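You operate a simulated robot arm through the tools that you are given. There is no shell and no other tool. Be economical: measure what you need, move in short steps, check, and stop when the job is done.

You are at the controls of a simulated two-armed robot. One attempt, no reset.

JOB
Put one of the orange pucks from the top of the white table on top of the small carton there. Then take the teal box on the top of the white table and put it away on the top of the kit shelf. Then stack the blue puck labelled "42" from the top of the white table on top of the blue puck labelled "23". Then fetch the medium carton from the top of the white table and set it on the low shelf of the air bench. Then put the orange connector from the top of the white table on the back corner of the plate table. Then fetch the flat carton and set it on the top of the far counter. Then pull the white drawer open. Do these in the order given. Set down upright: teal box.

Only the result counts: the job must be done as asked and must still hold three seconds after the hand-in. Knocking over, shifting, dropping, spilling or breaking anything else fails it.

ROBOT AND FRAMES
Two 7-joint arms with vacuum grippers on one trunk, on a base that drives. Base frame: it is fixed to the floor where the robot stands at the start and does not move with it; the origin is under the middle of the robot, x ahead of it, y to its left, z up; the surface under the hand at the start is at about z = 83.5. Lengths are in cm, angles in degrees, forces in N, time in s.
The left shoulder is at the start at [7, 17.4, 112.9], the right one opposite. With the tool pointing down near the work surface each hand reaches from about 34 to 80 cm from the robot's upright axis, wherever it stands, measured 20 degrees to its own side. Places, roughly: back corner of the plate table (60x22 cm) [-158, -338, 80]; blue puck [75, 0, 75]; flat carton (34x24x11 cm) [720, 80, 120]; low shelf of the air bench [-240, 330, 20]; medium carton [100, 25, 100]; orange connector (8x4x4 cm) [100, 50, 90]; orange puck [50, -50, 75]; small carton [75, -25, 100]; teal box (6x9x8 cm) [40, 20, 90]; top of the far counter [790, 60, 100]; top of the kit shelf [90, 350, 110]; white drawer [-90, -450, 70]. Payload 3.5 kg a hand.
Tool frame (each hand has its own): the origin (TCP) lies in the middle of the cups' lips, and z points out of the cups. The gripper has 2 cups of 3.2 cm across, covering 3.2 by 8 cm (tool x, y); the bellows give 1 cm. With the vacuum on, a cup seals on a smooth face that it is pressed against (1 to 4 N); it does not hold porous or soft things. The pull reaches 76 N.
Orientation is that of the tool frame in the base frame, as a unit quaternion [w, x, y, z]. With the cups facing straight down, the tool's x points along the base's -x, its y along +y and its z along -z.

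CONTROLS
- The arms move only by the tool servo_tool. It takes "left_moves", "right_moves" or both (then of equal length, played together; a hand with none holds still); each is a list of rows, each a list of 7 numbers: the turn, a rotation vector about the tool's x, y, z in degrees, then the shift along the tool's x, y, z in mm, then the vacuum: 1 switches it on, -1 off. In form: [[rx, ry, rz, x, y, z, valve], ...]. A call has 1 to 10 rows; each row is the pose to reach, as a shift and turn from the pose commanded when the call began, along the tool's axes at that moment. Each row takes 0.2 s and may step no farther than 5 cm and 8.6 degrees from the row before; otherwise, or with a gripper value out of range, the whole call is refused. A pose out of reach is approached as far as the arm can. The call stops where the force on the tool passes 40 N (or 10 N more than at its start, if that is more) or the arm is blocked; 0.2 s more then pass. The pull builds up within a second once a cup has sealed. Time passes only in rows, and 0.2 s behind the last, so rows that repeat a pose give it time. It gives the time, the measured TCP pose, the force on the tool (base axes) and the pull of the vacuum at its end, in the units of the frame above (readings bear some noise), with the torque about the TCP (base axes, N m) and any sound that the robot's microphone picked up, and new pictures: "pictures" is both (left out), scene, wrist or none (wrist: the cameras of the hands that moved).
- Cameras (640 x 400 px; columns grow to the right, rows downward): "scene" is now at [12.08, -0.39, 142.82]; the picture's right is [-0.16, -0.99, 0.00], its down [-0.76, 0.13, -0.63] and it looks along [0.63, -0.10, -0.77] (base axes); focal length 268 px, centre (320, 200). "left" rides on the left gripper at [7.4, -1.9, -11] in its tool frame; the picture's right is [0.25, 0.97, 0.00], its down [-0.77, 0.20, -0.60] and it looks along [-0.58, 0.15, 0.80] (tool axes); focal length 218 px, centre (320, 200). "right" rides on the right gripper at [7.4, 1.9, -11] in its tool frame; the picture's right is [-0.25, 0.97, 0.00], its down [-0.77, -0.20, -0.60] and it looks along [-0.58, -0.15, 0.80] (tool axes); focal length 218 px, centre (320, 200). There is no depth. A picture from a camera that has moved, and an enlarged one, comes with that camera's place and axes in the base frame and with its lens. The place of the scene camera against the robot may be out by one fixed shift of up to 1.2 cm in any direction.
- slide_trunk(by): slides the trunk up (or, below 0, down) by that many cm; the arms and the scene camera ride with it, the base frame stays. It gives what a move gives, with no picture.
- steer(legs): drives the robot by 1 to 6 legs, each [ahead, turn to the left] in cm and degrees, along the robot's own axes; the way and the turn of a leg run together, so that a leg with both is an arc; at most 150 cm and 180 degrees a leg. The arms and the cameras ride along, it lands a little off, and it stops where it bumps. It gives what a move gives, and a new picture of the scene camera.
- turn_head(pan, tilt): turns the head with the scene camera to pan (to the left, within 86 degrees either way) and tilt (down, from -29 to 69), counted from straight ahead of the robot. It gives what a move gives, and a new picture of the scene camera.
- zoom(camera, box): a new picture of the part [left, top, right, bottom] of that camera's present view, enlarged. It takes no simulated time.
- hand_in(): hands the job in; it is judged then, once.

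Work in short steps. Places have to be worked out from the pictures, the camera data and where the tool is seen: move nearer, look again, correct. Check each grasp and each placing, and mend what went wrong. You have 196 turns and 260 pictures in all, those below and enlarged ones among them. Switch the vacuum off and draw the arms clear of the work before you hand the job in, unless the task says otherwise; then end with one line.

The tools are called after "Call:" as name(argument=value, ...) on one line, values as JSON. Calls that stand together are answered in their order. servo_tool: Moves the arms, as the interface text tells. Its arguments: {"type":"object","properties":{"left_moves":{"type":"array","items":{"type":"array","items":{"type":"number"}}},"right_moves":{"type":"array","items":{"type":"array","items":{"type":"number"}}},"pictures":{"type":"string","enum":["both","scene","wrist","none"]}},"required":[]} The other tools are called the same way: slide_trunk (by) slides the trunk up or down; steer (legs) drives the base; turn_head (pan, tilt) turns the head that bears the scene camera; zoom (camera, box) takes an enlarged picture of a part of a camera's view; hand_in () hands the job in.

At the start:

```text
time: 0.0
left_position: [51.63, 31.59, 109.36]
left_ee_rot: [0.0, 0.0, 1.0, 0.0]
left_force: [0.7, -0.1, -0.3]
left_wrist_torque: [0.02, -0.03, 0.0]
left_pull: 0.1
right_position: [51.52, -12.14, 110.83]
right_ee_rot: [0.001, 0.001, 1.0, 0.0]
right_force: [0.4, -0.5, -0.8]
right_wrist_torque: [0.01, 0.02, 0.03]
right_pull: 0.1
trunk travel left (down, up): [-62.5, 21.5]
robot x, y, heading: [-0.26, -0.19, 0.3]
head pan, tilt: [-9.4, 50.6]
```

scene: 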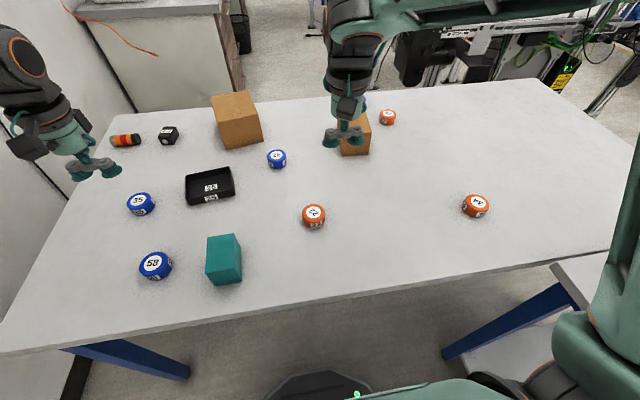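
right: 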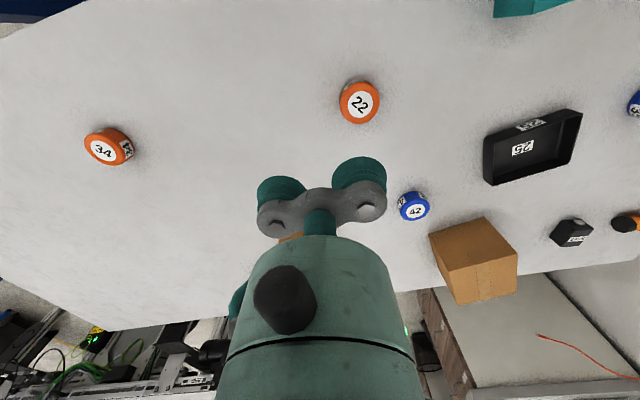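
left: 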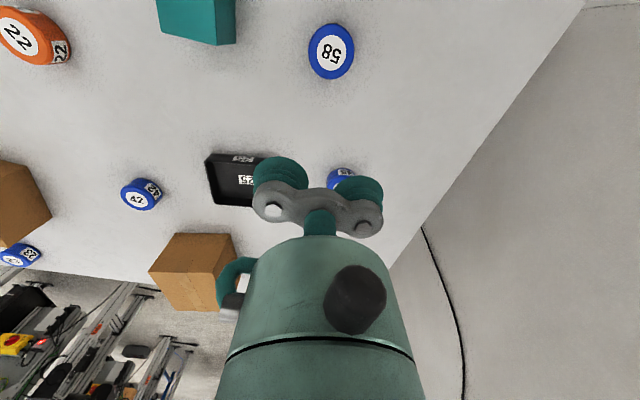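

The right hand hides the small carton; I enlarge the views to read the labels.

Call:
zoom(camera="scene", box=[240, 70, 440, 195])

Call:
zoom(camera="left", box=[0, 130, 240, 280])

Call:
zoom(camera="scene", box=[80, 80, 330, 300])

```text
3.20 times, centred on (340, 132) of scene
camera zoom: at [12.08, -0.39, 142.82], right [-0.16, -0.99, 0.0], down [-0.76, 0.13, -0.63], along [0.63, -0.1, -0.77], focal length 857 px, centre (256, 416)
```

zoom: 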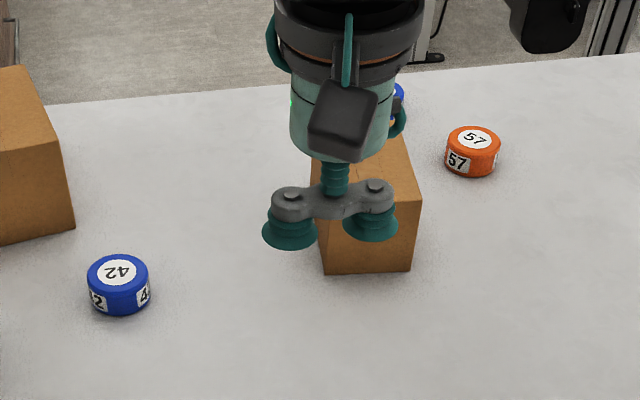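

```text
2.67 times, centred on (120, 205) of left
camera zoom: at [44.22, 29.74, 120.54], right [-0.25, 0.97, 0.0], down [0.77, 0.2, 0.6], along [0.58, 0.15, -0.8], focal length 582 px, centre (853, 187)
```

zoom: 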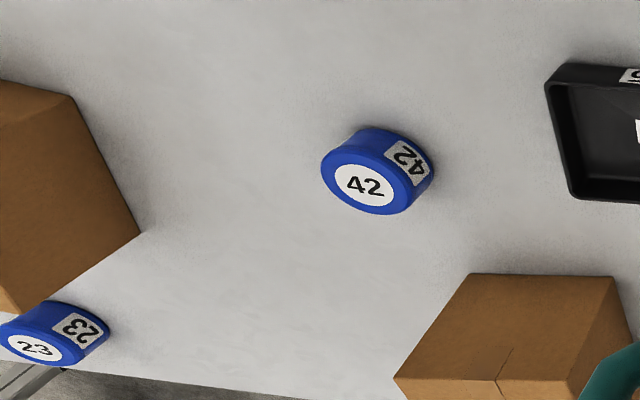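

```text
1.82 times, centred on (205, 190) of scene
camera zoom: at [12.08, -0.39, 142.82], right [-0.16, -0.99, 0.0], down [-0.76, 0.13, -0.63], along [0.63, -0.1, -0.77], focal length 487 px, centre (529, 218)
```

zoom: 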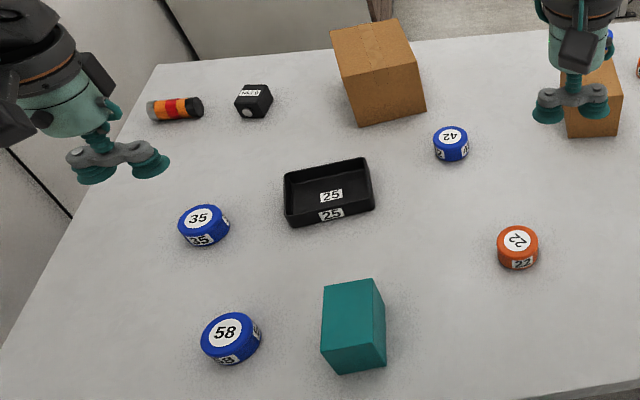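

Blue 23 stands behind the small carton near the far edge (about [106,-34]). I look down at the base, then around, to see where the robot can drive.

Call:
turn_head(pan=0, tilt=69)

Call:
turn_head(pan=-70, tilt=30)

Call:
turn_head(pan=75, tilt=30)

Call:
turn_head(pan=0, tilt=15)

```text
time: 0.8
left_position: [51.71, 31.58, 109.32]
left_ee_rot: [-0.001, -0.001, 1.0, 0.0]
left_force: [0.7, -1.1, 0.4]
left_wrist_torque: [-0.03, 0.02, -0.02]
left_pull: 0.0
right_position: [51.49, -12.03, 110.79]
right_ee_rot: [0.0, 0.0, 1.0, 0.0]
right_force: [-0.4, 0.5, 0.4]
right_wrist_torque: [0.02, -0.02, -0.03]
right_pull: 0.0
trunk travel left (down, up): [-62.5, 21.5]
robot x, y, heading: [-0.12, -0.14, -0.0]
head pan, tilt: [0.0, 68.8]
camera scene: at [10.14, 0.85, 140.71], right [0.0, -1.0, 0.0], down [-0.93, 0.0, -0.36], along [0.36, 0.0, -0.93], focal length 268 px, centre (320, 200)
```

scene: 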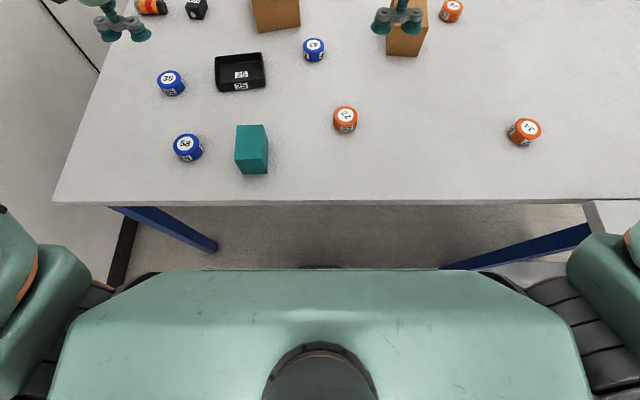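

```text
time: 2.2
left_position: [51.62, 31.65, 109.5]
left_ee_rot: [0.0, 0.0, 1.0, 0.001]
left_force: [-0.1, 1.1, -0.3]
left_wrist_torque: [-0.03, 0.03, 0.0]
left_pull: 0.1
right_position: [51.61, -12.03, 110.84]
right_ee_rot: [0.0, 0.002, 1.0, 0.0]
right_force: [0.0, -0.7, -0.3]
right_wrist_torque: [-0.01, 0.0, 0.01]
right_pull: 0.1
trunk travel left (down, up): [-62.5, 21.5]
robot x, y, heading: [-0.12, 0.02, 0.1]
head pan, tilt: [-70.0, 30.0]
camera scene: at [7.64, -7.64, 145.85], right [-0.94, -0.34, 0.0], down [-0.17, 0.47, -0.87], along [0.3, -0.81, -0.5], focal length 268 px, centre (320, 200)
```

scene: 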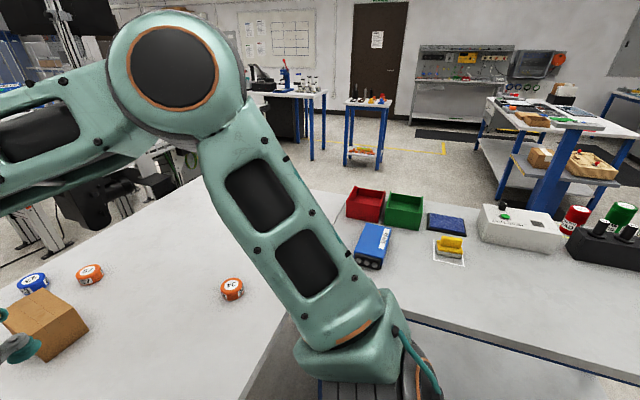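

```text
time: 4.5
left_position: [51.76, 31.51, 109.5]
left_ee_rot: [0.0, 0.0, 1.0, 0.0]
left_force: [0.3, 0.0, -0.7]
left_wrist_torque: [-0.02, 0.0, -0.01]
left_pull: 0.0
right_position: [51.44, -11.93, 110.9]
right_ee_rot: [0.0, 0.0, 1.0, 0.001]
right_force: [-0.6, -0.3, 0.9]
right_wrist_torque: [-0.03, -0.01, 0.03]
right_pull: 0.0
trunk travel left (down, up): [-62.5, 21.5]
robot x, y, heading: [0.16, 0.07, -0.1]
head pan, tilt: [75.0, 30.0]
camera scene: at [6.89, 9.59, 145.86], right [0.97, -0.26, 0.0], down [-0.13, -0.48, -0.87], along [0.22, 0.84, -0.5], focal length 268 px, centre (320, 200)
```

scene: 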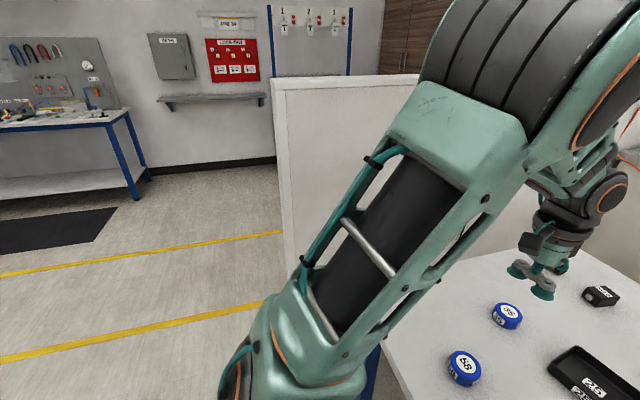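

```text
time: 6.0
left_position: [51.61, 31.59, 109.44]
left_ee_rot: [0.0, 0.0, 1.0, 0.0]
left_force: [-0.4, -0.1, 0.0]
left_wrist_torque: [-0.01, 0.04, -0.02]
left_pull: 0.1
right_position: [51.6, -11.98, 110.72]
right_ee_rot: [0.0, 0.002, 1.0, 0.0]
right_force: [-0.2, -0.5, -0.4]
right_wrist_torque: [0.02, -0.01, -0.01]
right_pull: 0.2
trunk travel left (down, up): [-62.5, 21.5]
robot x, y, heading: [0.06, -0.11, -0.1]
head pan, tilt: [0.0, 15.0]
camera scene: at [13.88, 0.86, 148.28], right [0.0, -1.0, 0.0], down [-0.26, 0.0, -0.97], along [0.97, 0.0, -0.26], focal length 268 px, centre (320, 200)
```

scene: 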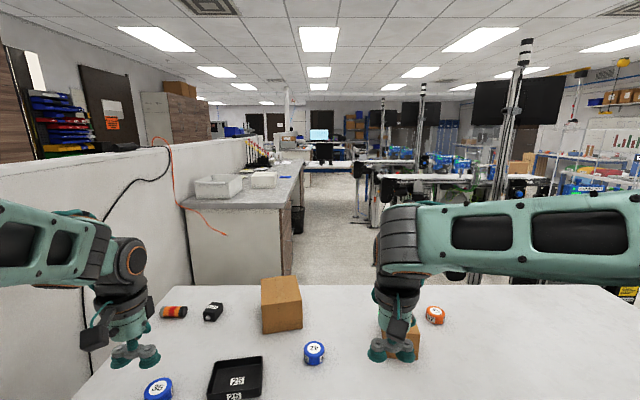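

The way ahead under the table looks free between its legs. Orange 22 lies at about [53.5,-6.3]; I put one cup (+y side) over it, first hovering.

Call:
servo_tool(right_moves=[[0, 0, 0, -10, 16, 0, -1], [0, 0, 0, -19.5, 33, 30, -1], [0, 0, 0, -19.5, 33, 80, -1], [0, 0, 0, -19.5, 33, 150, -1], [0, 0, 0, -19.5, 33, 180, -1]])

```text
refused: row 4 steps farther than a row can; nothing moved
```

Step too long in one row; I split it.

Call:
servo_tool(right_moves=[[0, 0, 0, -10, 16, 0, -1], [0, 0, 0, -19.5, 33, 40, -1], [0, 0, 0, -19.5, 33, 85, -1], [0, 0, 0, -19.5, 33, 130, -1], [0, 0, 0, -19.5, 33, 170, -1], [0, 0, 0, -19.5, 33, 170, -1]], pictures="wrist")

Call:
turn_head(pan=-9, tilt=50)

```text
time: 7.4
left_position: [51.52, 31.58, 109.45]
left_ee_rot: [0.0, 0.0, 1.0, -0.001]
left_force: [0.6, -0.6, 0.7]
left_wrist_torque: [0.02, -0.04, -0.02]
left_pull: 0.1
right_position: [53.63, -8.74, 93.7]
right_ee_rot: [0.0, 0.0, 1.0, 0.0]
right_force: [-0.3, -0.5, -0.6]
right_wrist_torque: [0.02, 0.0, 0.01]
right_pull: 0.0
trunk travel left (down, up): [-62.5, 21.5]
robot x, y, heading: [0.44, 0.02, 0.2]
head pan, tilt: [0.0, 15.0]
camera right: at [46.27, -6.85, 104.63], right [0.25, 0.97, 0.0], down [0.77, -0.2, 0.6], along [0.58, -0.15, -0.8], focal length 218 px, centre (320, 200)
```

right: 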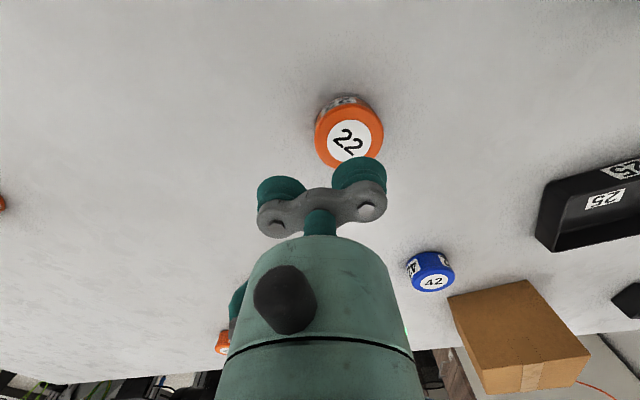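

```text
time: 8.4
left_position: [51.51, 31.69, 109.53]
left_ee_rot: [0.001, 0.0, 1.0, 0.0]
left_force: [0.5, 0.2, -0.3]
left_wrist_torque: [0.0, 0.01, -0.03]
left_pull: 0.1
right_position: [53.55, -8.86, 93.59]
right_ee_rot: [0.001, 0.001, 1.0, 0.0]
right_force: [0.6, 0.2, -0.1]
right_wrist_torque: [-0.03, 0.01, 0.05]
right_pull: 0.0
trunk travel left (down, up): [-62.5, 21.5]
robot x, y, heading: [0.36, -0.2, -0.1]
head pan, tilt: [-9.0, 50.0]
camera scene: at [12.14, -0.35, 142.91], right [-0.16, -0.99, 0.0], down [-0.76, 0.12, -0.64], along [0.64, -0.1, -0.77], focal length 268 px, centre (320, 200)
```

scene: 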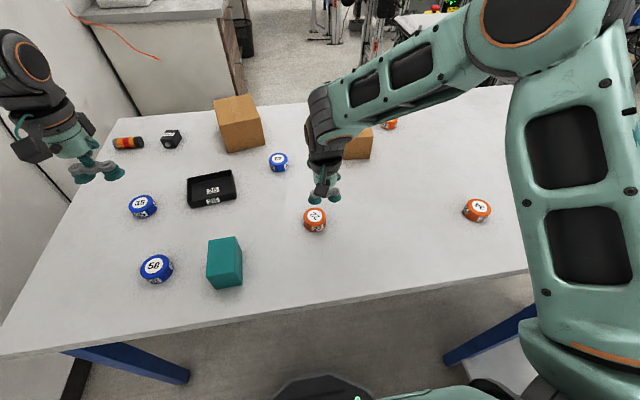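

Puck confirmed at [53.5,-6.3], top z≈86.7. I descend onto it with the vacuum on.

Call:
servo_tool(right_moves=[[0, 0, 0, 0, 0, 40, 1], [0, 0, 0, 0, 0, 62, 1], [0, 0, 0, 0, 0, 70, 1], [0, 0, 0, 0, 0, 72, 1], [0, 0, 0, 0, 0, 72, 1], [0, 0, 0, 0, 0, 72, 1]], pictures="wrist")

```text
time: 9.8
left_position: [51.61, 31.64, 109.55]
left_ee_rot: [0.0, 0.0, 1.0, 0.0]
left_force: [-0.3, 0.2, -0.5]
left_wrist_torque: [-0.01, 0.02, 0.02]
left_pull: 0.1
right_position: [53.45, -8.62, 86.71]
right_ee_rot: [0.001, 0.001, 1.0, 0.0]
right_force: [5.1, 1.4, 12.5]
right_wrist_torque: [1.06, 0.03, -0.08]
right_pull: 37.7
trunk travel left (down, up): [-62.5, 21.5]
robot x, y, heading: [-0.16, -0.16, -0.0]
head pan, tilt: [-9.0, 50.0]
camera right: at [46.16, -6.63, 97.62], right [0.25, 0.97, 0.0], down [0.77, -0.2, 0.61], along [0.59, -0.15, -0.8], focal length 218 px, centre (320, 200)
```

right: 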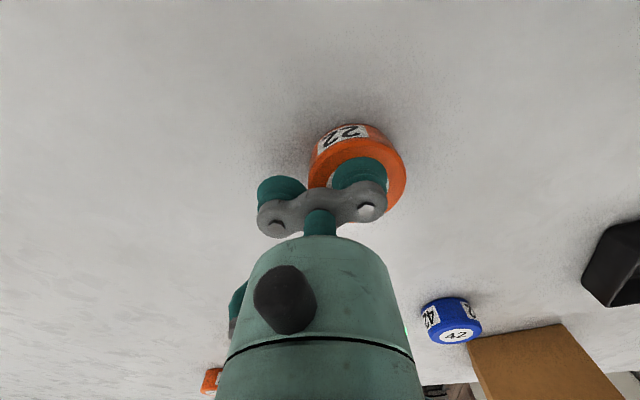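

One cup sealed (37.7 N). I lift the puck and shift to look at the small carton with the wrist camera.

Call:
servo_tool(right_moves=[[0, 0, 0, 0, 0, -10, 1], [0, 0, 0, 0, 0, -50, 1], [0, 0, 0, 0, 0, -100, 1], [0, 0, 0, 0, 0, -150, 1], [0, 0, 0, 0, 0, -200, 1], [0, 0, 0, 0, 0, -240, 1], [0, 0, 0, 0, 0, -240, 1]], pictures="both")

```text
time: 11.4
left_position: [51.65, 31.52, 109.5]
left_ee_rot: [-0.001, -0.001, 1.0, 0.0]
left_force: [0.2, 0.0, -1.3]
left_wrist_torque: [0.0, 0.02, 0.0]
left_pull: 0.0
right_position: [53.8, -8.56, 110.81]
right_ee_rot: [0.0, 0.001, 1.0, 0.0]
right_force: [0.2, -0.3, -0.5]
right_wrist_torque: [0.67, -0.02, -0.04]
right_pull: 37.8
trunk travel left (down, up): [-62.5, 21.5]
robot x, y, heading: [-0.1, -0.2, -0.1]
head pan, tilt: [-9.0, 50.0]
camera scene: at [12.22, -0.36, 142.9], right [-0.16, -0.99, 0.0], down [-0.76, 0.12, -0.64], along [0.63, -0.1, -0.77], focal length 268 px, centre (320, 200)
camera right: at [46.5, -6.56, 121.82], right [0.25, 0.97, 0.0], down [0.77, -0.2, 0.6], along [0.58, -0.15, -0.8], focal length 218 px, centre (320, 200)
```

scene: 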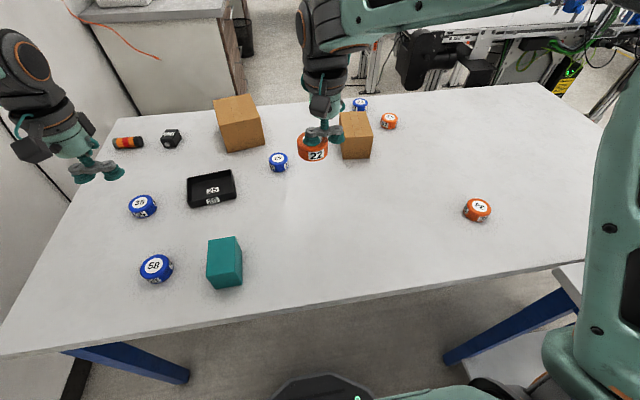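
right: 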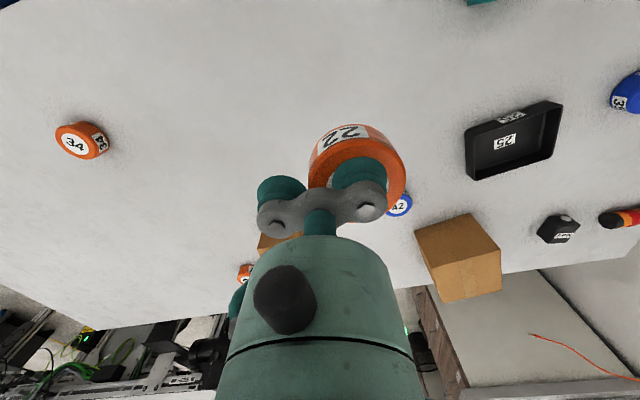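

Call:
zoom(camera="scene", box=[260, 80, 420, 180])

```text
4.00 times, centred on (340, 130) of scene
camera zoom: at [12.22, -0.36, 142.9], right [-0.16, -0.99, 0.0], down [-0.76, 0.12, -0.64], along [0.63, -0.1, -0.77], focal length 1071 px, centre (240, 480)
```

zoom: 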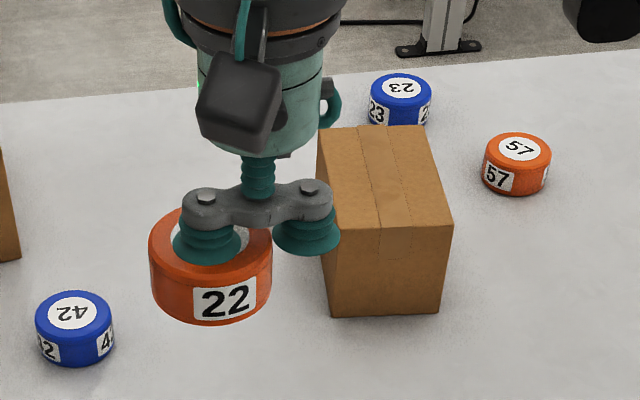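

Carton top spans about x 77–91, y −18…−28.5, z≈92 (centre ≈[84,-24.3]). I drive 15 cm ahead, the base going under the table, to bring it into reach.

Call:
steer(legs=[[15, 0]])

```text
time: 12.8
left_position: [66.31, 31.59, 109.51]
left_ee_rot: [0.001, 0.0, 1.0, 0.0]
left_force: [1.1, 0.2, 0.2]
left_wrist_torque: [-0.01, 0.0, 0.0]
left_pull: 0.0
right_position: [68.43, -8.43, 110.83]
right_ee_rot: [0.001, 0.001, 1.0, 0.0]
right_force: [0.2, 0.3, -0.7]
right_wrist_torque: [0.71, -0.02, -0.02]
right_pull: 37.7
trunk travel left (down, up): [-62.5, 21.5]
robot x, y, heading: [15.2, 0.2, -0.1]
head pan, tilt: [-9.0, 50.0]
camera scene: at [26.87, -0.37, 142.92], right [-0.16, -0.99, 0.0], down [-0.76, 0.12, -0.64], along [0.64, -0.1, -0.77], focal length 268 px, centre (320, 200)
```

scene: 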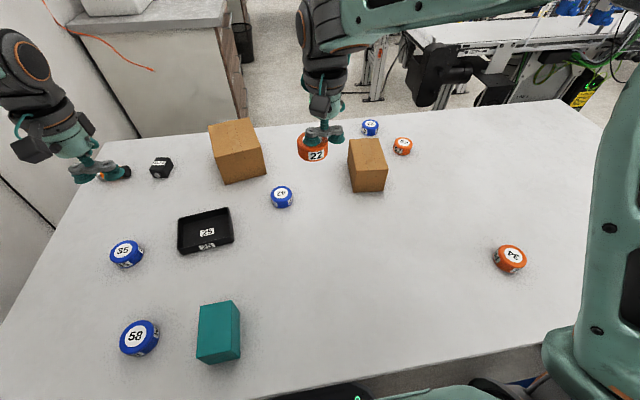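

Now I move the puck above the carton, staying high.

Call:
servo_tool(right_moves=[[0, 0, 0, -26, -31, 0, 1], [0, 0, 0, -52, -62, 0, 1], [0, 0, 0, -78, -92, 0, 1], [0, 0, 0, -104, -123, 0, 1], [0, 0, 0, -130, -154, 0, 1], [0, 0, 0, -156, -184, 0, 1], [0, 0, 0, -156, -184, 0, 1]])

Call:
zoom(camera="scene", box=[270, 90, 450, 205])

```text
time: 14.4
left_position: [66.35, 31.55, 109.54]
left_ee_rot: [0.0, 0.0, 1.0, 0.001]
left_force: [-0.6, 0.4, 0.8]
left_wrist_torque: [0.01, -0.02, 0.05]
left_pull: 0.1
right_position: [84.05, -27.29, 110.72]
right_ee_rot: [0.001, 0.001, 1.0, 0.0]
right_force: [-0.4, -0.1, -0.8]
right_wrist_torque: [0.75, 0.02, 0.0]
right_pull: 38.0
trunk travel left (down, up): [-62.5, 21.5]
robot x, y, heading: [15.02, 0.22, -0.0]
head pan, tilt: [-9.0, 50.0]
camera scene: at [26.89, -0.27, 142.92], right [-0.16, -0.99, 0.0], down [-0.76, 0.12, -0.64], along [0.64, -0.1, -0.77], focal length 268 px, centre (320, 200)
camera right: at [76.86, -25.25, 121.84], right [0.25, 0.97, 0.0], down [0.77, -0.2, 0.6], along [0.58, -0.15, -0.8], focal length 218 px, centre (320, 200)
```

scene: 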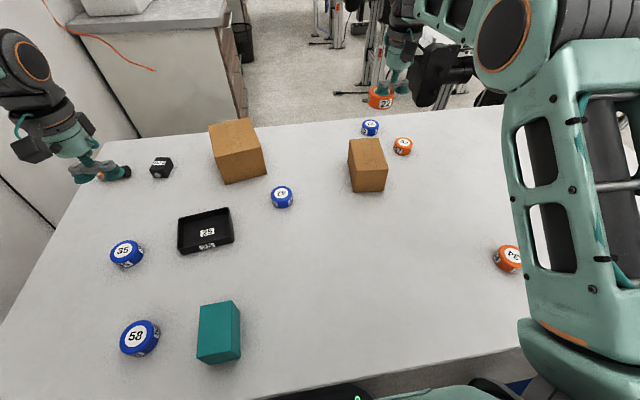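
right: 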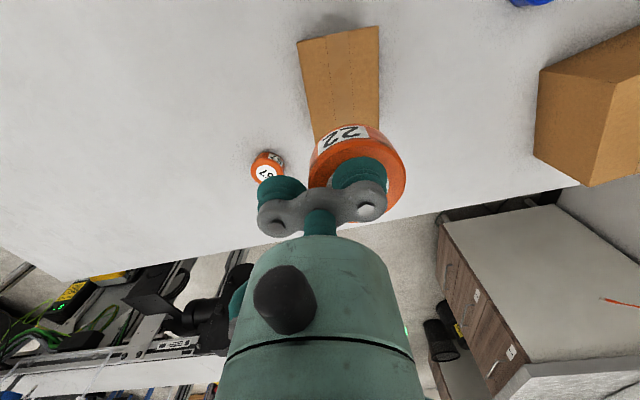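

```text
3.48 times, centred on (360, 148) of scene
camera zoom: at [26.89, -0.27, 142.92], right [-0.16, -0.99, 0.0], down [-0.76, 0.12, -0.64], along [0.64, -0.1, -0.77], focal length 932 px, centre (181, 383)
```

zoom: 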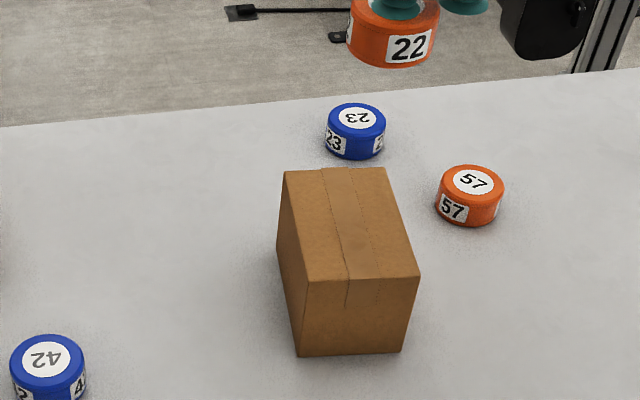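

Puck hovers at about [84,-24.9], over the carton's middle. I lower to just above the top.

Call:
servo_tool(right_moves=[[0, 0, 0, 0, 3, 40, 1], [0, 0, 0, 0, 5, 80, 1], [0, 0, 0, 0, 5, 115, 1], [0, 0, 0, 0, 5, 135, 1], [0, 0, 0, 0, 5, 140, 1], [0, 0, 0, 0, 5, 140, 1]])

Call:
zoom(camera="scene", box=[270, 90, 450, 205])

```text
time: 15.8
left_position: [66.57, 31.57, 109.47]
left_ee_rot: [0.0, 0.0, 1.0, 0.0]
left_force: [-0.2, 0.2, 0.5]
left_wrist_torque: [0.02, -0.04, -0.03]
left_pull: 0.0
right_position: [84.09, -26.51, 96.71]
right_ee_rot: [0.0, 0.001, 1.0, 0.0]
right_force: [0.8, -0.7, -1.1]
right_wrist_torque: [0.68, 0.0, -0.02]
right_pull: 37.7
trunk travel left (down, up): [-62.5, 21.5]
robot x, y, heading: [14.9, -0.24, -0.0]
head pan, tilt: [-9.0, 50.0]
camera scene: at [27.03, -0.37, 142.9], right [-0.16, -0.99, 0.0], down [-0.76, 0.12, -0.64], along [0.63, -0.1, -0.77], focal length 268 px, centre (320, 200)
camera right: at [76.93, -24.57, 107.71], right [0.25, 0.97, 0.0], down [0.77, -0.2, 0.6], along [0.58, -0.15, -0.8], focal length 218 px, centre (320, 200)
```

scene: 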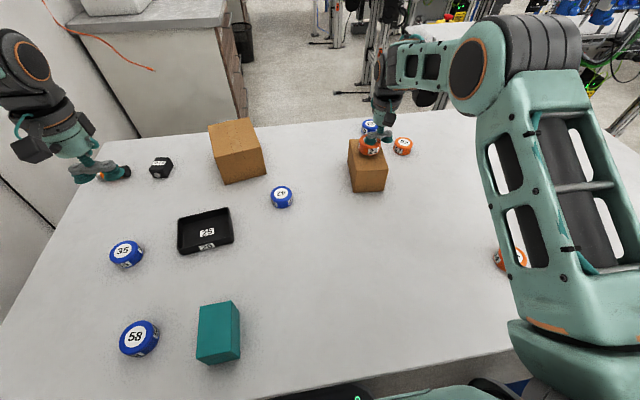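
right: 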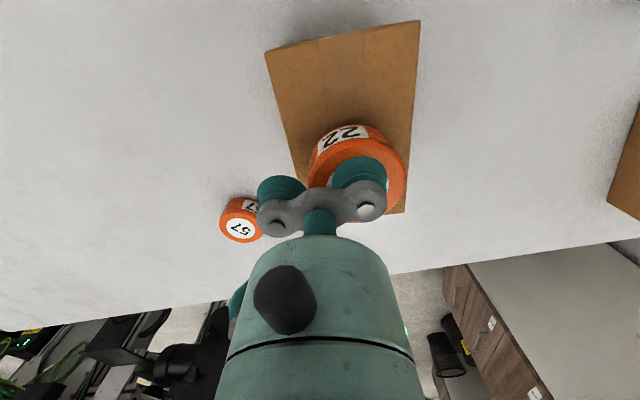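

```text
3.48 times, centred on (360, 148) of scene
camera zoom: at [27.03, -0.37, 142.9], right [-0.16, -0.99, 0.0], down [-0.76, 0.12, -0.64], along [0.63, -0.1, -0.77], focal length 932 px, centre (181, 383)
```

zoom: 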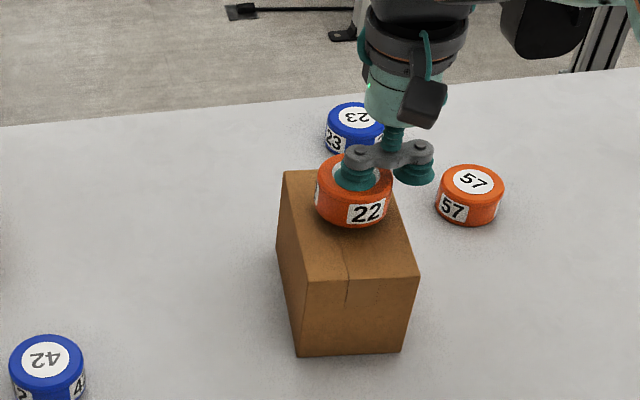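

Well centred. I lower slowly to contact, then release.

Call:
servo_tool(right_moves=[[0, 0, 0, 0, 0, 5, 1], [0, 0, 0, 0, 0, 8, 1], [0, 0, 0, 0, 0, 11, 1], [0, 0, 0, 0, 0, 11, 1]], pictures="wrist")

```text
time: 16.8
left_position: [66.54, 31.58, 109.51]
left_ee_rot: [0.0, 0.001, 1.0, 0.0]
left_force: [0.3, 0.4, -0.3]
left_wrist_torque: [-0.03, 0.03, -0.02]
left_pull: 0.0
right_position: [84.01, -26.49, 95.77]
right_ee_rot: [0.0, 0.002, 1.0, 0.0]
right_force: [0.1, -0.1, -1.4]
right_wrist_torque: [0.73, -0.05, -0.01]
right_pull: 37.8
trunk travel left (down, up): [-62.5, 21.5]
robot x, y, heading: [14.8, 0.09, -0.2]
head pan, tilt: [-9.0, 50.0]
camera right: at [76.86, -24.5, 106.7], right [0.25, 0.97, 0.0], down [0.77, -0.2, 0.6], along [0.58, -0.15, -0.8], focal length 218 px, centre (320, 200)
```

right: 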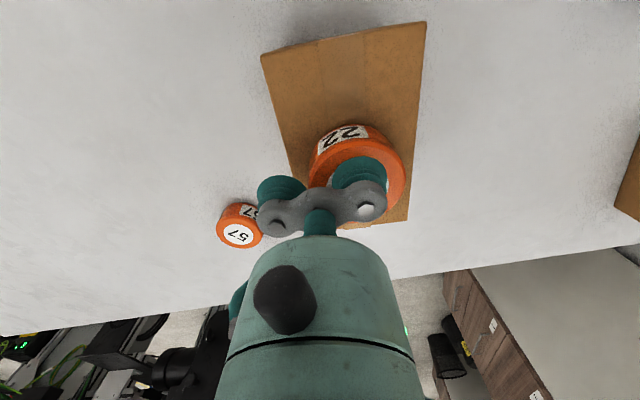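

No contact yet; I go on in 2 mm steps.

Call:
servo_tool(right_moves=[[0, 0, 0, 0, 0, 3, 1], [0, 0, 0, 0, 0, 5, 1], [0, 0, 0, 0, 0, 5, 1]], pictures="none")

Call:
servo_tool(right_moves=[[0, 0, 0, 0, 0, 2, 1], [0, 0, 0, 0, 0, 3, 1], [0, 0, 0, 0, 0, 3, 1]], pictures="none")

```text
time: 17.6
left_position: [66.27, 31.69, 109.62]
left_ee_rot: [0.001, 0.0, 1.0, 0.0]
left_force: [-0.1, 0.0, -0.1]
left_wrist_torque: [0.03, 0.03, 0.0]
left_pull: 0.1
right_position: [84.02, -26.36, 95.54]
right_ee_rot: [0.004, 0.002, 1.0, 0.001]
right_force: [9.1, -5.5, 25.6]
right_wrist_torque: [1.14, 0.07, -0.19]
right_pull: 37.5
trunk travel left (down, up): [-62.5, 21.5]
robot x, y, heading: [14.8, 0.29, 0.2]
head pan, tilt: [-9.0, 50.0]
```

```text
time: 18.4
left_position: [66.23, 31.6, 109.6]
left_ee_rot: [0.001, 0.0, 1.0, -0.001]
left_force: [0.2, -0.1, -0.8]
left_wrist_torque: [0.0, 0.0, -0.03]
left_pull: 0.1
right_position: [84.05, -26.5, 95.26]
right_ee_rot: [0.002, 0.002, 1.0, 0.0]
right_force: [5.4, -7.2, 27.3]
right_wrist_torque: [1.12, 0.01, -0.18]
right_pull: 37.6
trunk travel left (down, up): [-62.5, 21.5]
robot x, y, heading: [14.37, 0.07, 0.1]
head pan, tilt: [-9.0, 50.0]
```

Contact at about 95.5. I relieve 3 mm, switch off, and rise.

Call:
servo_tool(right_moves=[[0, 0, 0, 0, 0, -4, 1], [0, 0, 0, 0, 0, -4, -1], [0, 0, 0, 0, 0, -4, -1], [0, 0, 0, 0, 0, -4, -1], [0, 0, 0, 0, 0, -6, -1], [0, 0, 0, 0, 0, -15, -1], [0, 0, 0, 0, 0, -60, -1], [0, 0, 0, 0, 0, -110, -1], [0, 0, 0, 0, 0, -150, -1]], pictures="both")

Call:
zoom(camera="scene", box=[270, 90, 450, 205])

```text
time: 20.4
left_position: [66.31, 31.55, 109.49]
left_ee_rot: [-0.001, 0.0, 1.0, 0.0]
left_force: [-0.3, 1.0, -0.4]
left_wrist_torque: [0.0, 0.0, -0.01]
left_pull: 0.1
right_position: [84.28, -26.19, 109.76]
right_ee_rot: [-0.001, 0.001, 1.0, 0.0]
right_force: [-0.6, -0.1, 0.4]
right_wrist_torque: [0.01, 0.02, -0.01]
right_pull: 0.0
trunk travel left (down, up): [-62.5, 21.5]
robot x, y, heading: [15.03, 0.05, -0.0]
head pan, tilt: [-9.0, 50.0]
camera scene: at [26.94, -0.34, 142.91], right [-0.16, -0.99, 0.0], down [-0.76, 0.12, -0.64], along [0.64, -0.1, -0.77], focal length 268 px, centre (320, 200)
camera right: at [77.01, -24.11, 120.83], right [0.25, 0.97, 0.0], down [0.77, -0.2, 0.6], along [0.58, -0.15, -0.8], focal length 218 px, centre (320, 200)
```

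scene: 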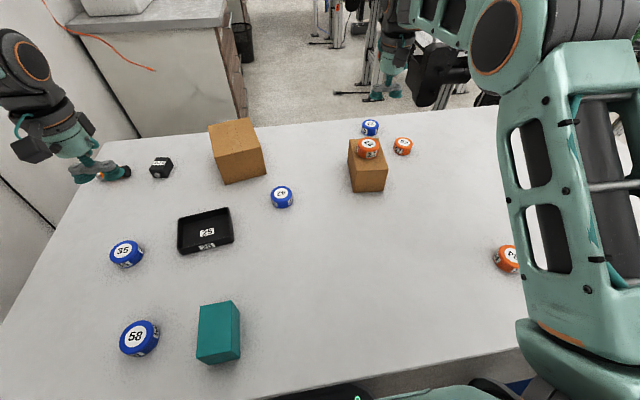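
right: 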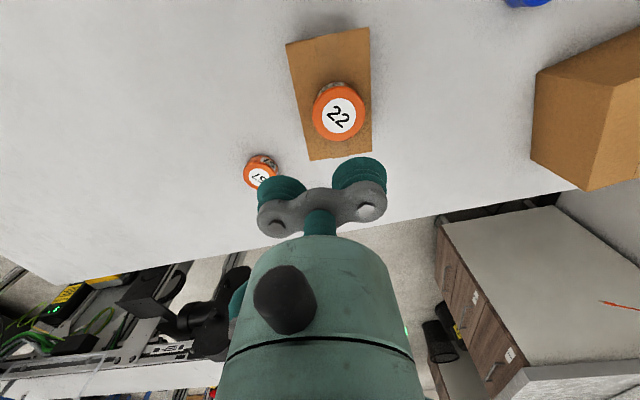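

```text
3.48 times, centred on (360, 148) of scene
camera zoom: at [26.94, -0.34, 142.91], right [-0.16, -0.99, 0.0], down [-0.76, 0.12, -0.64], along [0.64, -0.1, -0.77], focal length 932 px, centre (181, 383)
```

zoom: 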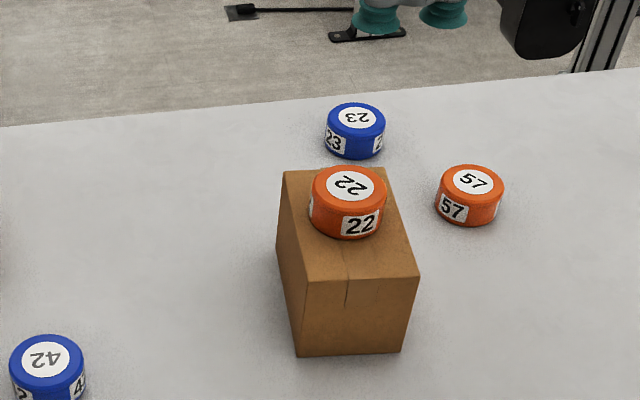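

Orange 22 rests on the carton. I draw the right arm in, then back off 15 cm.

Call:
servo_tool(right_moves=[[0, 0, 0, 40, 0, -10, -1], [0, 0, 0, 80, 10, -20, -1], [0, 0, 0, 120, 20, -30, -1], [0, 0, 0, 160, 30, -30, -1], [0, 0, 0, 180, 40, -30, -1]], pictures="none")

Call:
steer(legs=[[-15, 0]])

Call:
servo_tool(left_moves=[[0, 0, 0, 35, -30, 0, -1], [0, 0, 0, 70, -60, 0, -1], [0, 0, 0, 95, -95, 0, -1], [0, 0, 0, 115, -135, 0, -1], [0, 0, 0, 115, -135, 0, -1]], pictures="both")

```text
time: 21.6
left_position: [66.43, 31.65, 109.44]
left_ee_rot: [0.0, 0.0, 1.0, 0.0]
left_force: [0.6, 0.8, -0.7]
left_wrist_torque: [0.03, 0.0, -0.02]
left_pull: 0.0
right_position: [66.24, -22.09, 112.89]
right_ee_rot: [0.0, 0.001, 1.0, -0.001]
right_force: [0.3, 0.0, 0.8]
right_wrist_torque: [-0.02, 0.0, -0.01]
right_pull: 0.0
trunk travel left (down, up): [-62.5, 21.5]
robot x, y, heading: [14.9, -0.03, 0.3]
head pan, tilt: [-9.0, 50.0]
```

```text
time: 22.9
left_position: [51.67, 31.41, 109.47]
left_ee_rot: [-0.001, 0.001, 1.0, 0.0]
left_force: [-0.3, 0.2, 0.5]
left_wrist_torque: [-0.01, 0.01, 0.01]
left_pull: 0.2
right_position: [51.27, -22.36, 112.79]
right_ee_rot: [-0.001, 0.002, 1.0, -0.001]
right_force: [0.5, -0.6, 0.6]
right_wrist_torque: [0.02, 0.0, -0.01]
right_pull: 0.1
trunk travel left (down, up): [-62.5, 21.5]
robot x, y, heading: [0.0, -0.04, -0.3]
head pan, tilt: [-9.0, 50.0]
camera scene: at [12.07, -0.38, 142.89], right [-0.16, -0.99, 0.0], down [-0.76, 0.12, -0.64], along [0.63, -0.1, -0.77], focal length 268 px, centre (320, 200)
```

scene: 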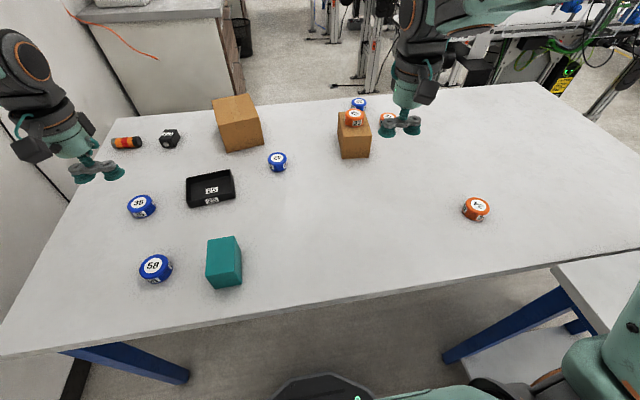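

```text
time: 24.1
left_position: [41.82, 18.77, 108.49]
left_ee_rot: [-0.003, -0.005, 1.0, -0.021]
left_force: [-0.2, 0.0, -1.0]
left_wrist_torque: [0.01, 0.01, 0.0]
left_pull: 0.1
left hand out of reach, approached as far as the arm can: row 4, 5
right_position: [51.11, -22.22, 112.86]
right_ee_rot: [0.0, 0.003, 1.0, 0.001]
right_force: [-0.9, -0.1, 0.9]
right_wrist_torque: [0.0, -0.02, -0.01]
right_pull: 0.1
trunk travel left (down, up): [-62.5, 21.5]
robot x, y, heading: [-0.31, 0.08, -0.5]
head pan, tilt: [-9.0, 50.0]
camera scene: at [11.84, -0.22, 142.92], right [-0.16, -0.99, 0.0], down [-0.76, 0.12, -0.64], along [0.64, -0.1, -0.77], focal length 268 px, centre (320, 200)
camera left: at [34.58, 17.44, 119.7], right [-0.26, 0.96, -0.04], down [0.77, 0.24, 0.59], along [0.58, 0.13, -0.81], focal length 218 px, centre (320, 200)
```

scene: 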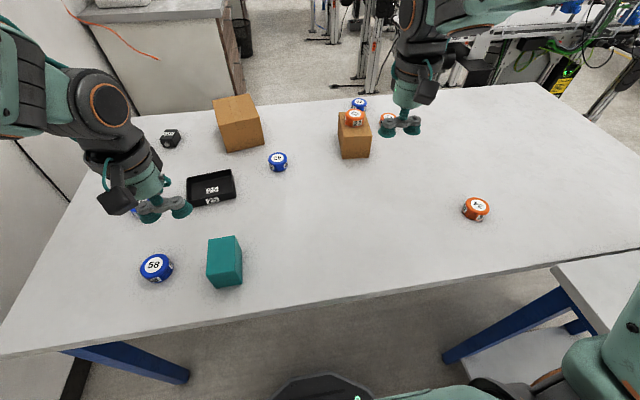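
left: 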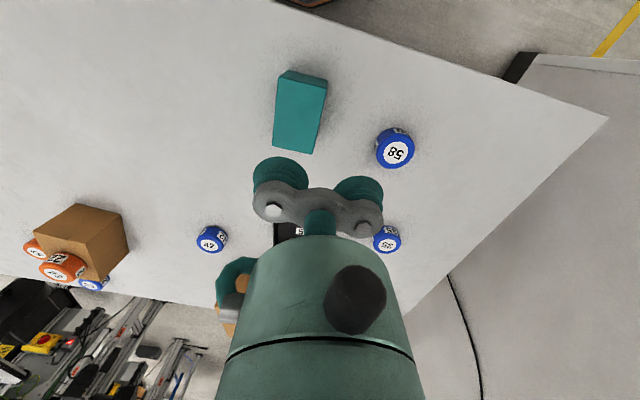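

The left arm is too close in; box top centre is about [43.3,15.8]. I back off 10 cm more and then reach it with the −y cup.

Call:
steer(legs=[[-10, 0]])

Call:
servo_tool(left_moves=[[0, 0, 0, -50, 0, 0, -1], [0, 0, 0, -90, 0, 30, -1], [0, 0, 0, -90, 0, 60, -1], [0, 0, 0, -90, 0, 90, -1], [0, 0, 0, -90, 0, 90, -1]], pictures="both")

```text
time: 25.3
left_position: [31.74, 18.74, 108.7]
left_ee_rot: [0.0, -0.004, 1.0, -0.02]
left_force: [0.2, -0.5, 0.3]
left_wrist_torque: [0.01, -0.01, -0.03]
left_pull: 0.0
right_position: [41.13, -22.28, 112.84]
right_ee_rot: [0.0, 0.002, 1.0, 0.0]
right_force: [0.0, -0.8, -0.5]
right_wrist_torque: [0.01, -0.01, 0.01]
right_pull: 0.1
trunk travel left (down, up): [-62.5, 21.5]
robot x, y, heading: [-10.43, -0.18, -0.1]
head pan, tilt: [-9.0, 50.0]
camera scene: at [1.87, -0.3, 142.9], right [-0.16, -0.99, 0.0], down [-0.76, 0.12, -0.64], along [0.63, -0.1, -0.77], focal length 268 px, centre (320, 200)
```

scene: 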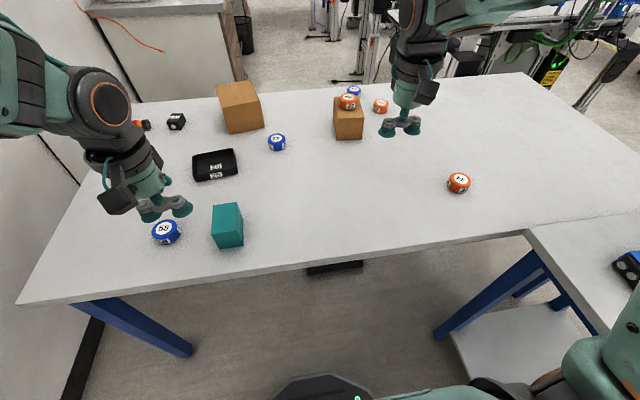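

```text
time: 26.5
left_position: [40.93, 18.58, 99.86]
left_ee_rot: [0.0, -0.005, 1.0, -0.02]
left_force: [-0.1, -0.3, 0.0]
left_wrist_torque: [0.0, -0.01, -0.04]
left_pull: 0.1
right_position: [41.04, -22.3, 112.81]
right_ee_rot: [0.0, 0.002, 1.0, 0.001]
right_force: [-0.8, -0.3, 0.8]
right_wrist_torque: [0.0, -0.01, -0.02]
right_pull: 0.0
trunk travel left (down, up): [-62.5, 21.5]
robot x, y, heading: [-10.51, -0.05, -0.3]
head pan, tilt: [-9.0, 50.0]
camera scene: at [1.8, -0.33, 142.91], right [-0.16, -0.99, 0.0], down [-0.76, 0.12, -0.64], along [0.64, -0.1, -0.77], focal length 268 px, centre (320, 200)
camera left: at [33.56, 17.07, 110.97], right [-0.26, 0.96, -0.04], down [0.77, 0.23, 0.6], along [0.58, 0.12, -0.8], focal length 218 px, centre (320, 200)
```

scene: 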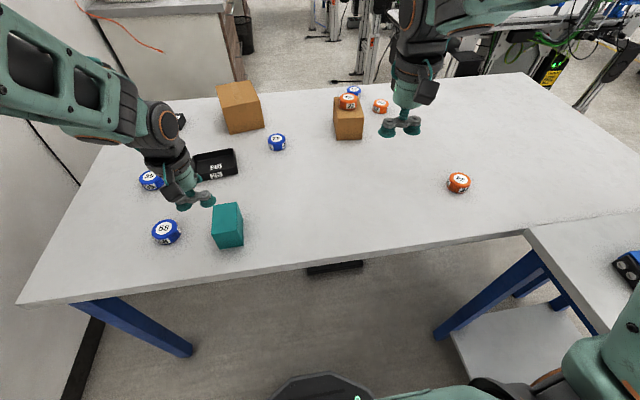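
left: 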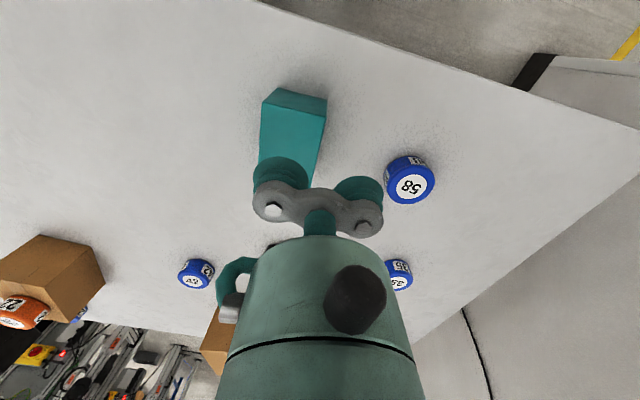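

I enlarge the scene on the teal box to measure its height and place, and straighten the tool's 2.3° tilt.

Call:
servo_tool(left_moves=[[-1.2, 0, 0.3, 0, 0, 0, -1], [-2.3, 0, 0.6, 0, 0, 0, -1], [-2.3, 0, 0.6, 0, 0, 0, -1]], pictures="wrist")

Call:
zoom(camera="scene", box=[130, 160, 290, 260])

```text
time: 27.3
left_position: [40.85, 18.58, 99.8]
left_ee_rot: [-0.001, 0.001, 1.0, 0.0]
left_force: [-0.4, -0.5, 0.1]
left_wrist_torque: [0.02, 0.0, 0.01]
left_pull: 0.0
right_position: [41.26, -22.22, 112.85]
right_ee_rot: [0.0, 0.001, 1.0, -0.001]
right_force: [-0.1, 0.7, -0.8]
right_wrist_torque: [0.0, -0.02, 0.05]
right_pull: 0.2
trunk travel left (down, up): [-62.5, 21.5]
robot x, y, heading: [-10.36, 0.26, 0.1]
head pan, tilt: [-9.0, 50.0]
camera left: at [33.49, 16.73, 110.84], right [-0.25, 0.97, 0.0], down [0.77, 0.2, 0.6], along [0.58, 0.15, -0.8], focal length 218 px, centre (320, 200)
```

left: 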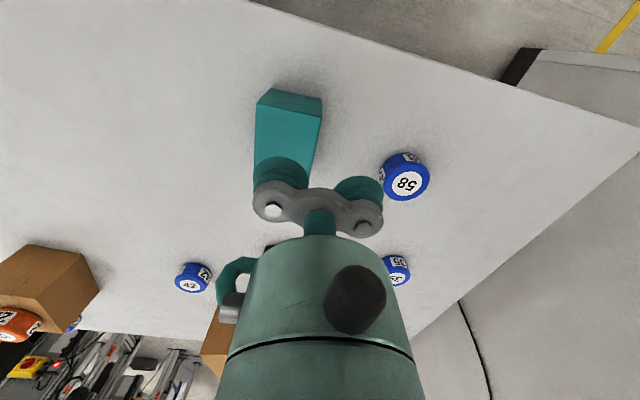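

```text
4.00 times, centred on (210, 210) of scene
camera zoom: at [1.92, -0.28, 142.9], right [-0.16, -0.99, 0.0], down [-0.76, 0.12, -0.64], along [0.63, -0.1, -0.77], focal length 1071 px, centre (760, 160)
```

zoom: 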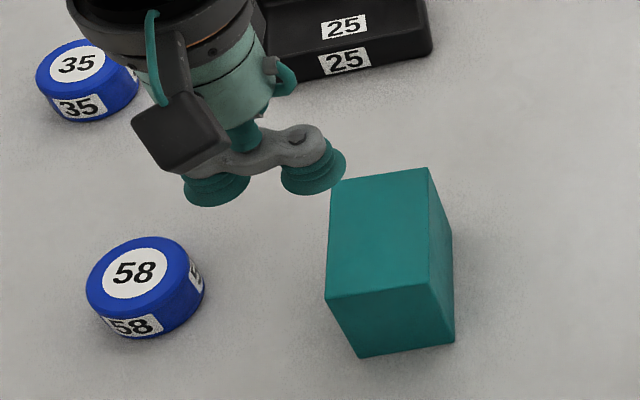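

Box top centre ≈[43.4,15.5], 6 wide × 9 long, top z≈91. I place the −y cup there and descend gradually.

Call:
servo_tool(left_moves=[[0, 0, 0, -25, -7, 0, 1], [0, 0, 0, -25, -7, 40, 1], [0, 0, 0, -25, -7, 70, 1], [0, 0, 0, -25, -7, 80, 1], [0, 0, 0, -25, -7, 86, 1], [0, 0, 0, -25, -7, 89, 1], [0, 0, 0, -25, -7, 89, 1]], pictures="wrist")

```text
time: 28.9
left_position: [43.54, 17.8, 90.78]
left_ee_rot: [-0.001, 0.002, 1.0, 0.001]
left_force: [-0.2, 0.0, 0.5]
left_wrist_torque: [-0.66, -0.03, 0.01]
left_pull: 38.3
right_position: [41.17, -22.3, 112.8]
right_ee_rot: [0.0, 0.001, 1.0, 0.001]
right_force: [0.6, 0.3, -0.8]
right_wrist_torque: [0.0, -0.01, 0.03]
right_pull: 0.2
trunk travel left (down, up): [-62.5, 21.5]
robot x, y, heading: [-10.03, 0.38, -0.1]
head pan, tilt: [-9.0, 50.0]
camera left: at [36.09, 15.98, 101.85], right [-0.25, 0.97, 0.0], down [0.77, 0.2, 0.6], along [0.58, 0.15, -0.8], focal length 218 px, centre (320, 200)
```

left: 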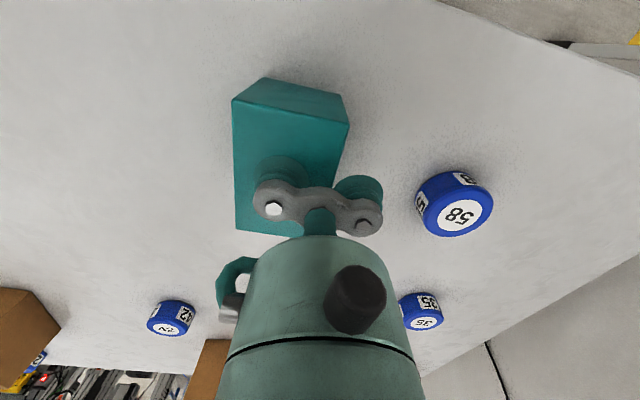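

Sealed at 38 N. I lift the box 18 cm.

Call:
servo_tool(left_moves=[[0, 0, 0, 0, 0, -10, 1], [0, 0, 0, 0, 0, -50, 1], [0, 0, 0, 0, 0, -95, 1], [0, 0, 0, 0, 0, -140, 1], [0, 0, 0, 0, 0, -180, 1], [0, 0, 0, 0, 0, -180, 1]], pictures="scene")

```text
time: 30.3
left_position: [43.32, 17.84, 108.84]
left_ee_rot: [-0.001, 0.001, 1.0, -0.001]
left_force: [0.0, -0.5, -1.6]
left_wrist_torque: [-0.63, 0.0, 0.01]
left_pull: 37.8
right_position: [41.31, -22.26, 112.71]
right_ee_rot: [-0.001, 0.001, 1.0, 0.0]
right_force: [0.3, -0.2, -0.1]
right_wrist_torque: [0.01, 0.01, -0.01]
right_pull: 0.0
trunk travel left (down, up): [-62.5, 21.5]
robot x, y, heading: [-10.38, 0.06, 0.2]
head pan, tilt: [-9.0, 50.0]
camera scene: at [1.98, -0.3, 142.89], right [-0.16, -0.99, 0.0], down [-0.76, 0.12, -0.64], along [0.63, -0.1, -0.77], focal length 268 px, centre (320, 200)
```

scene: 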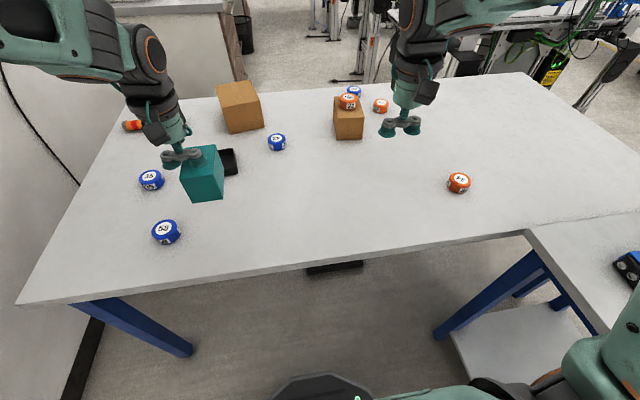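

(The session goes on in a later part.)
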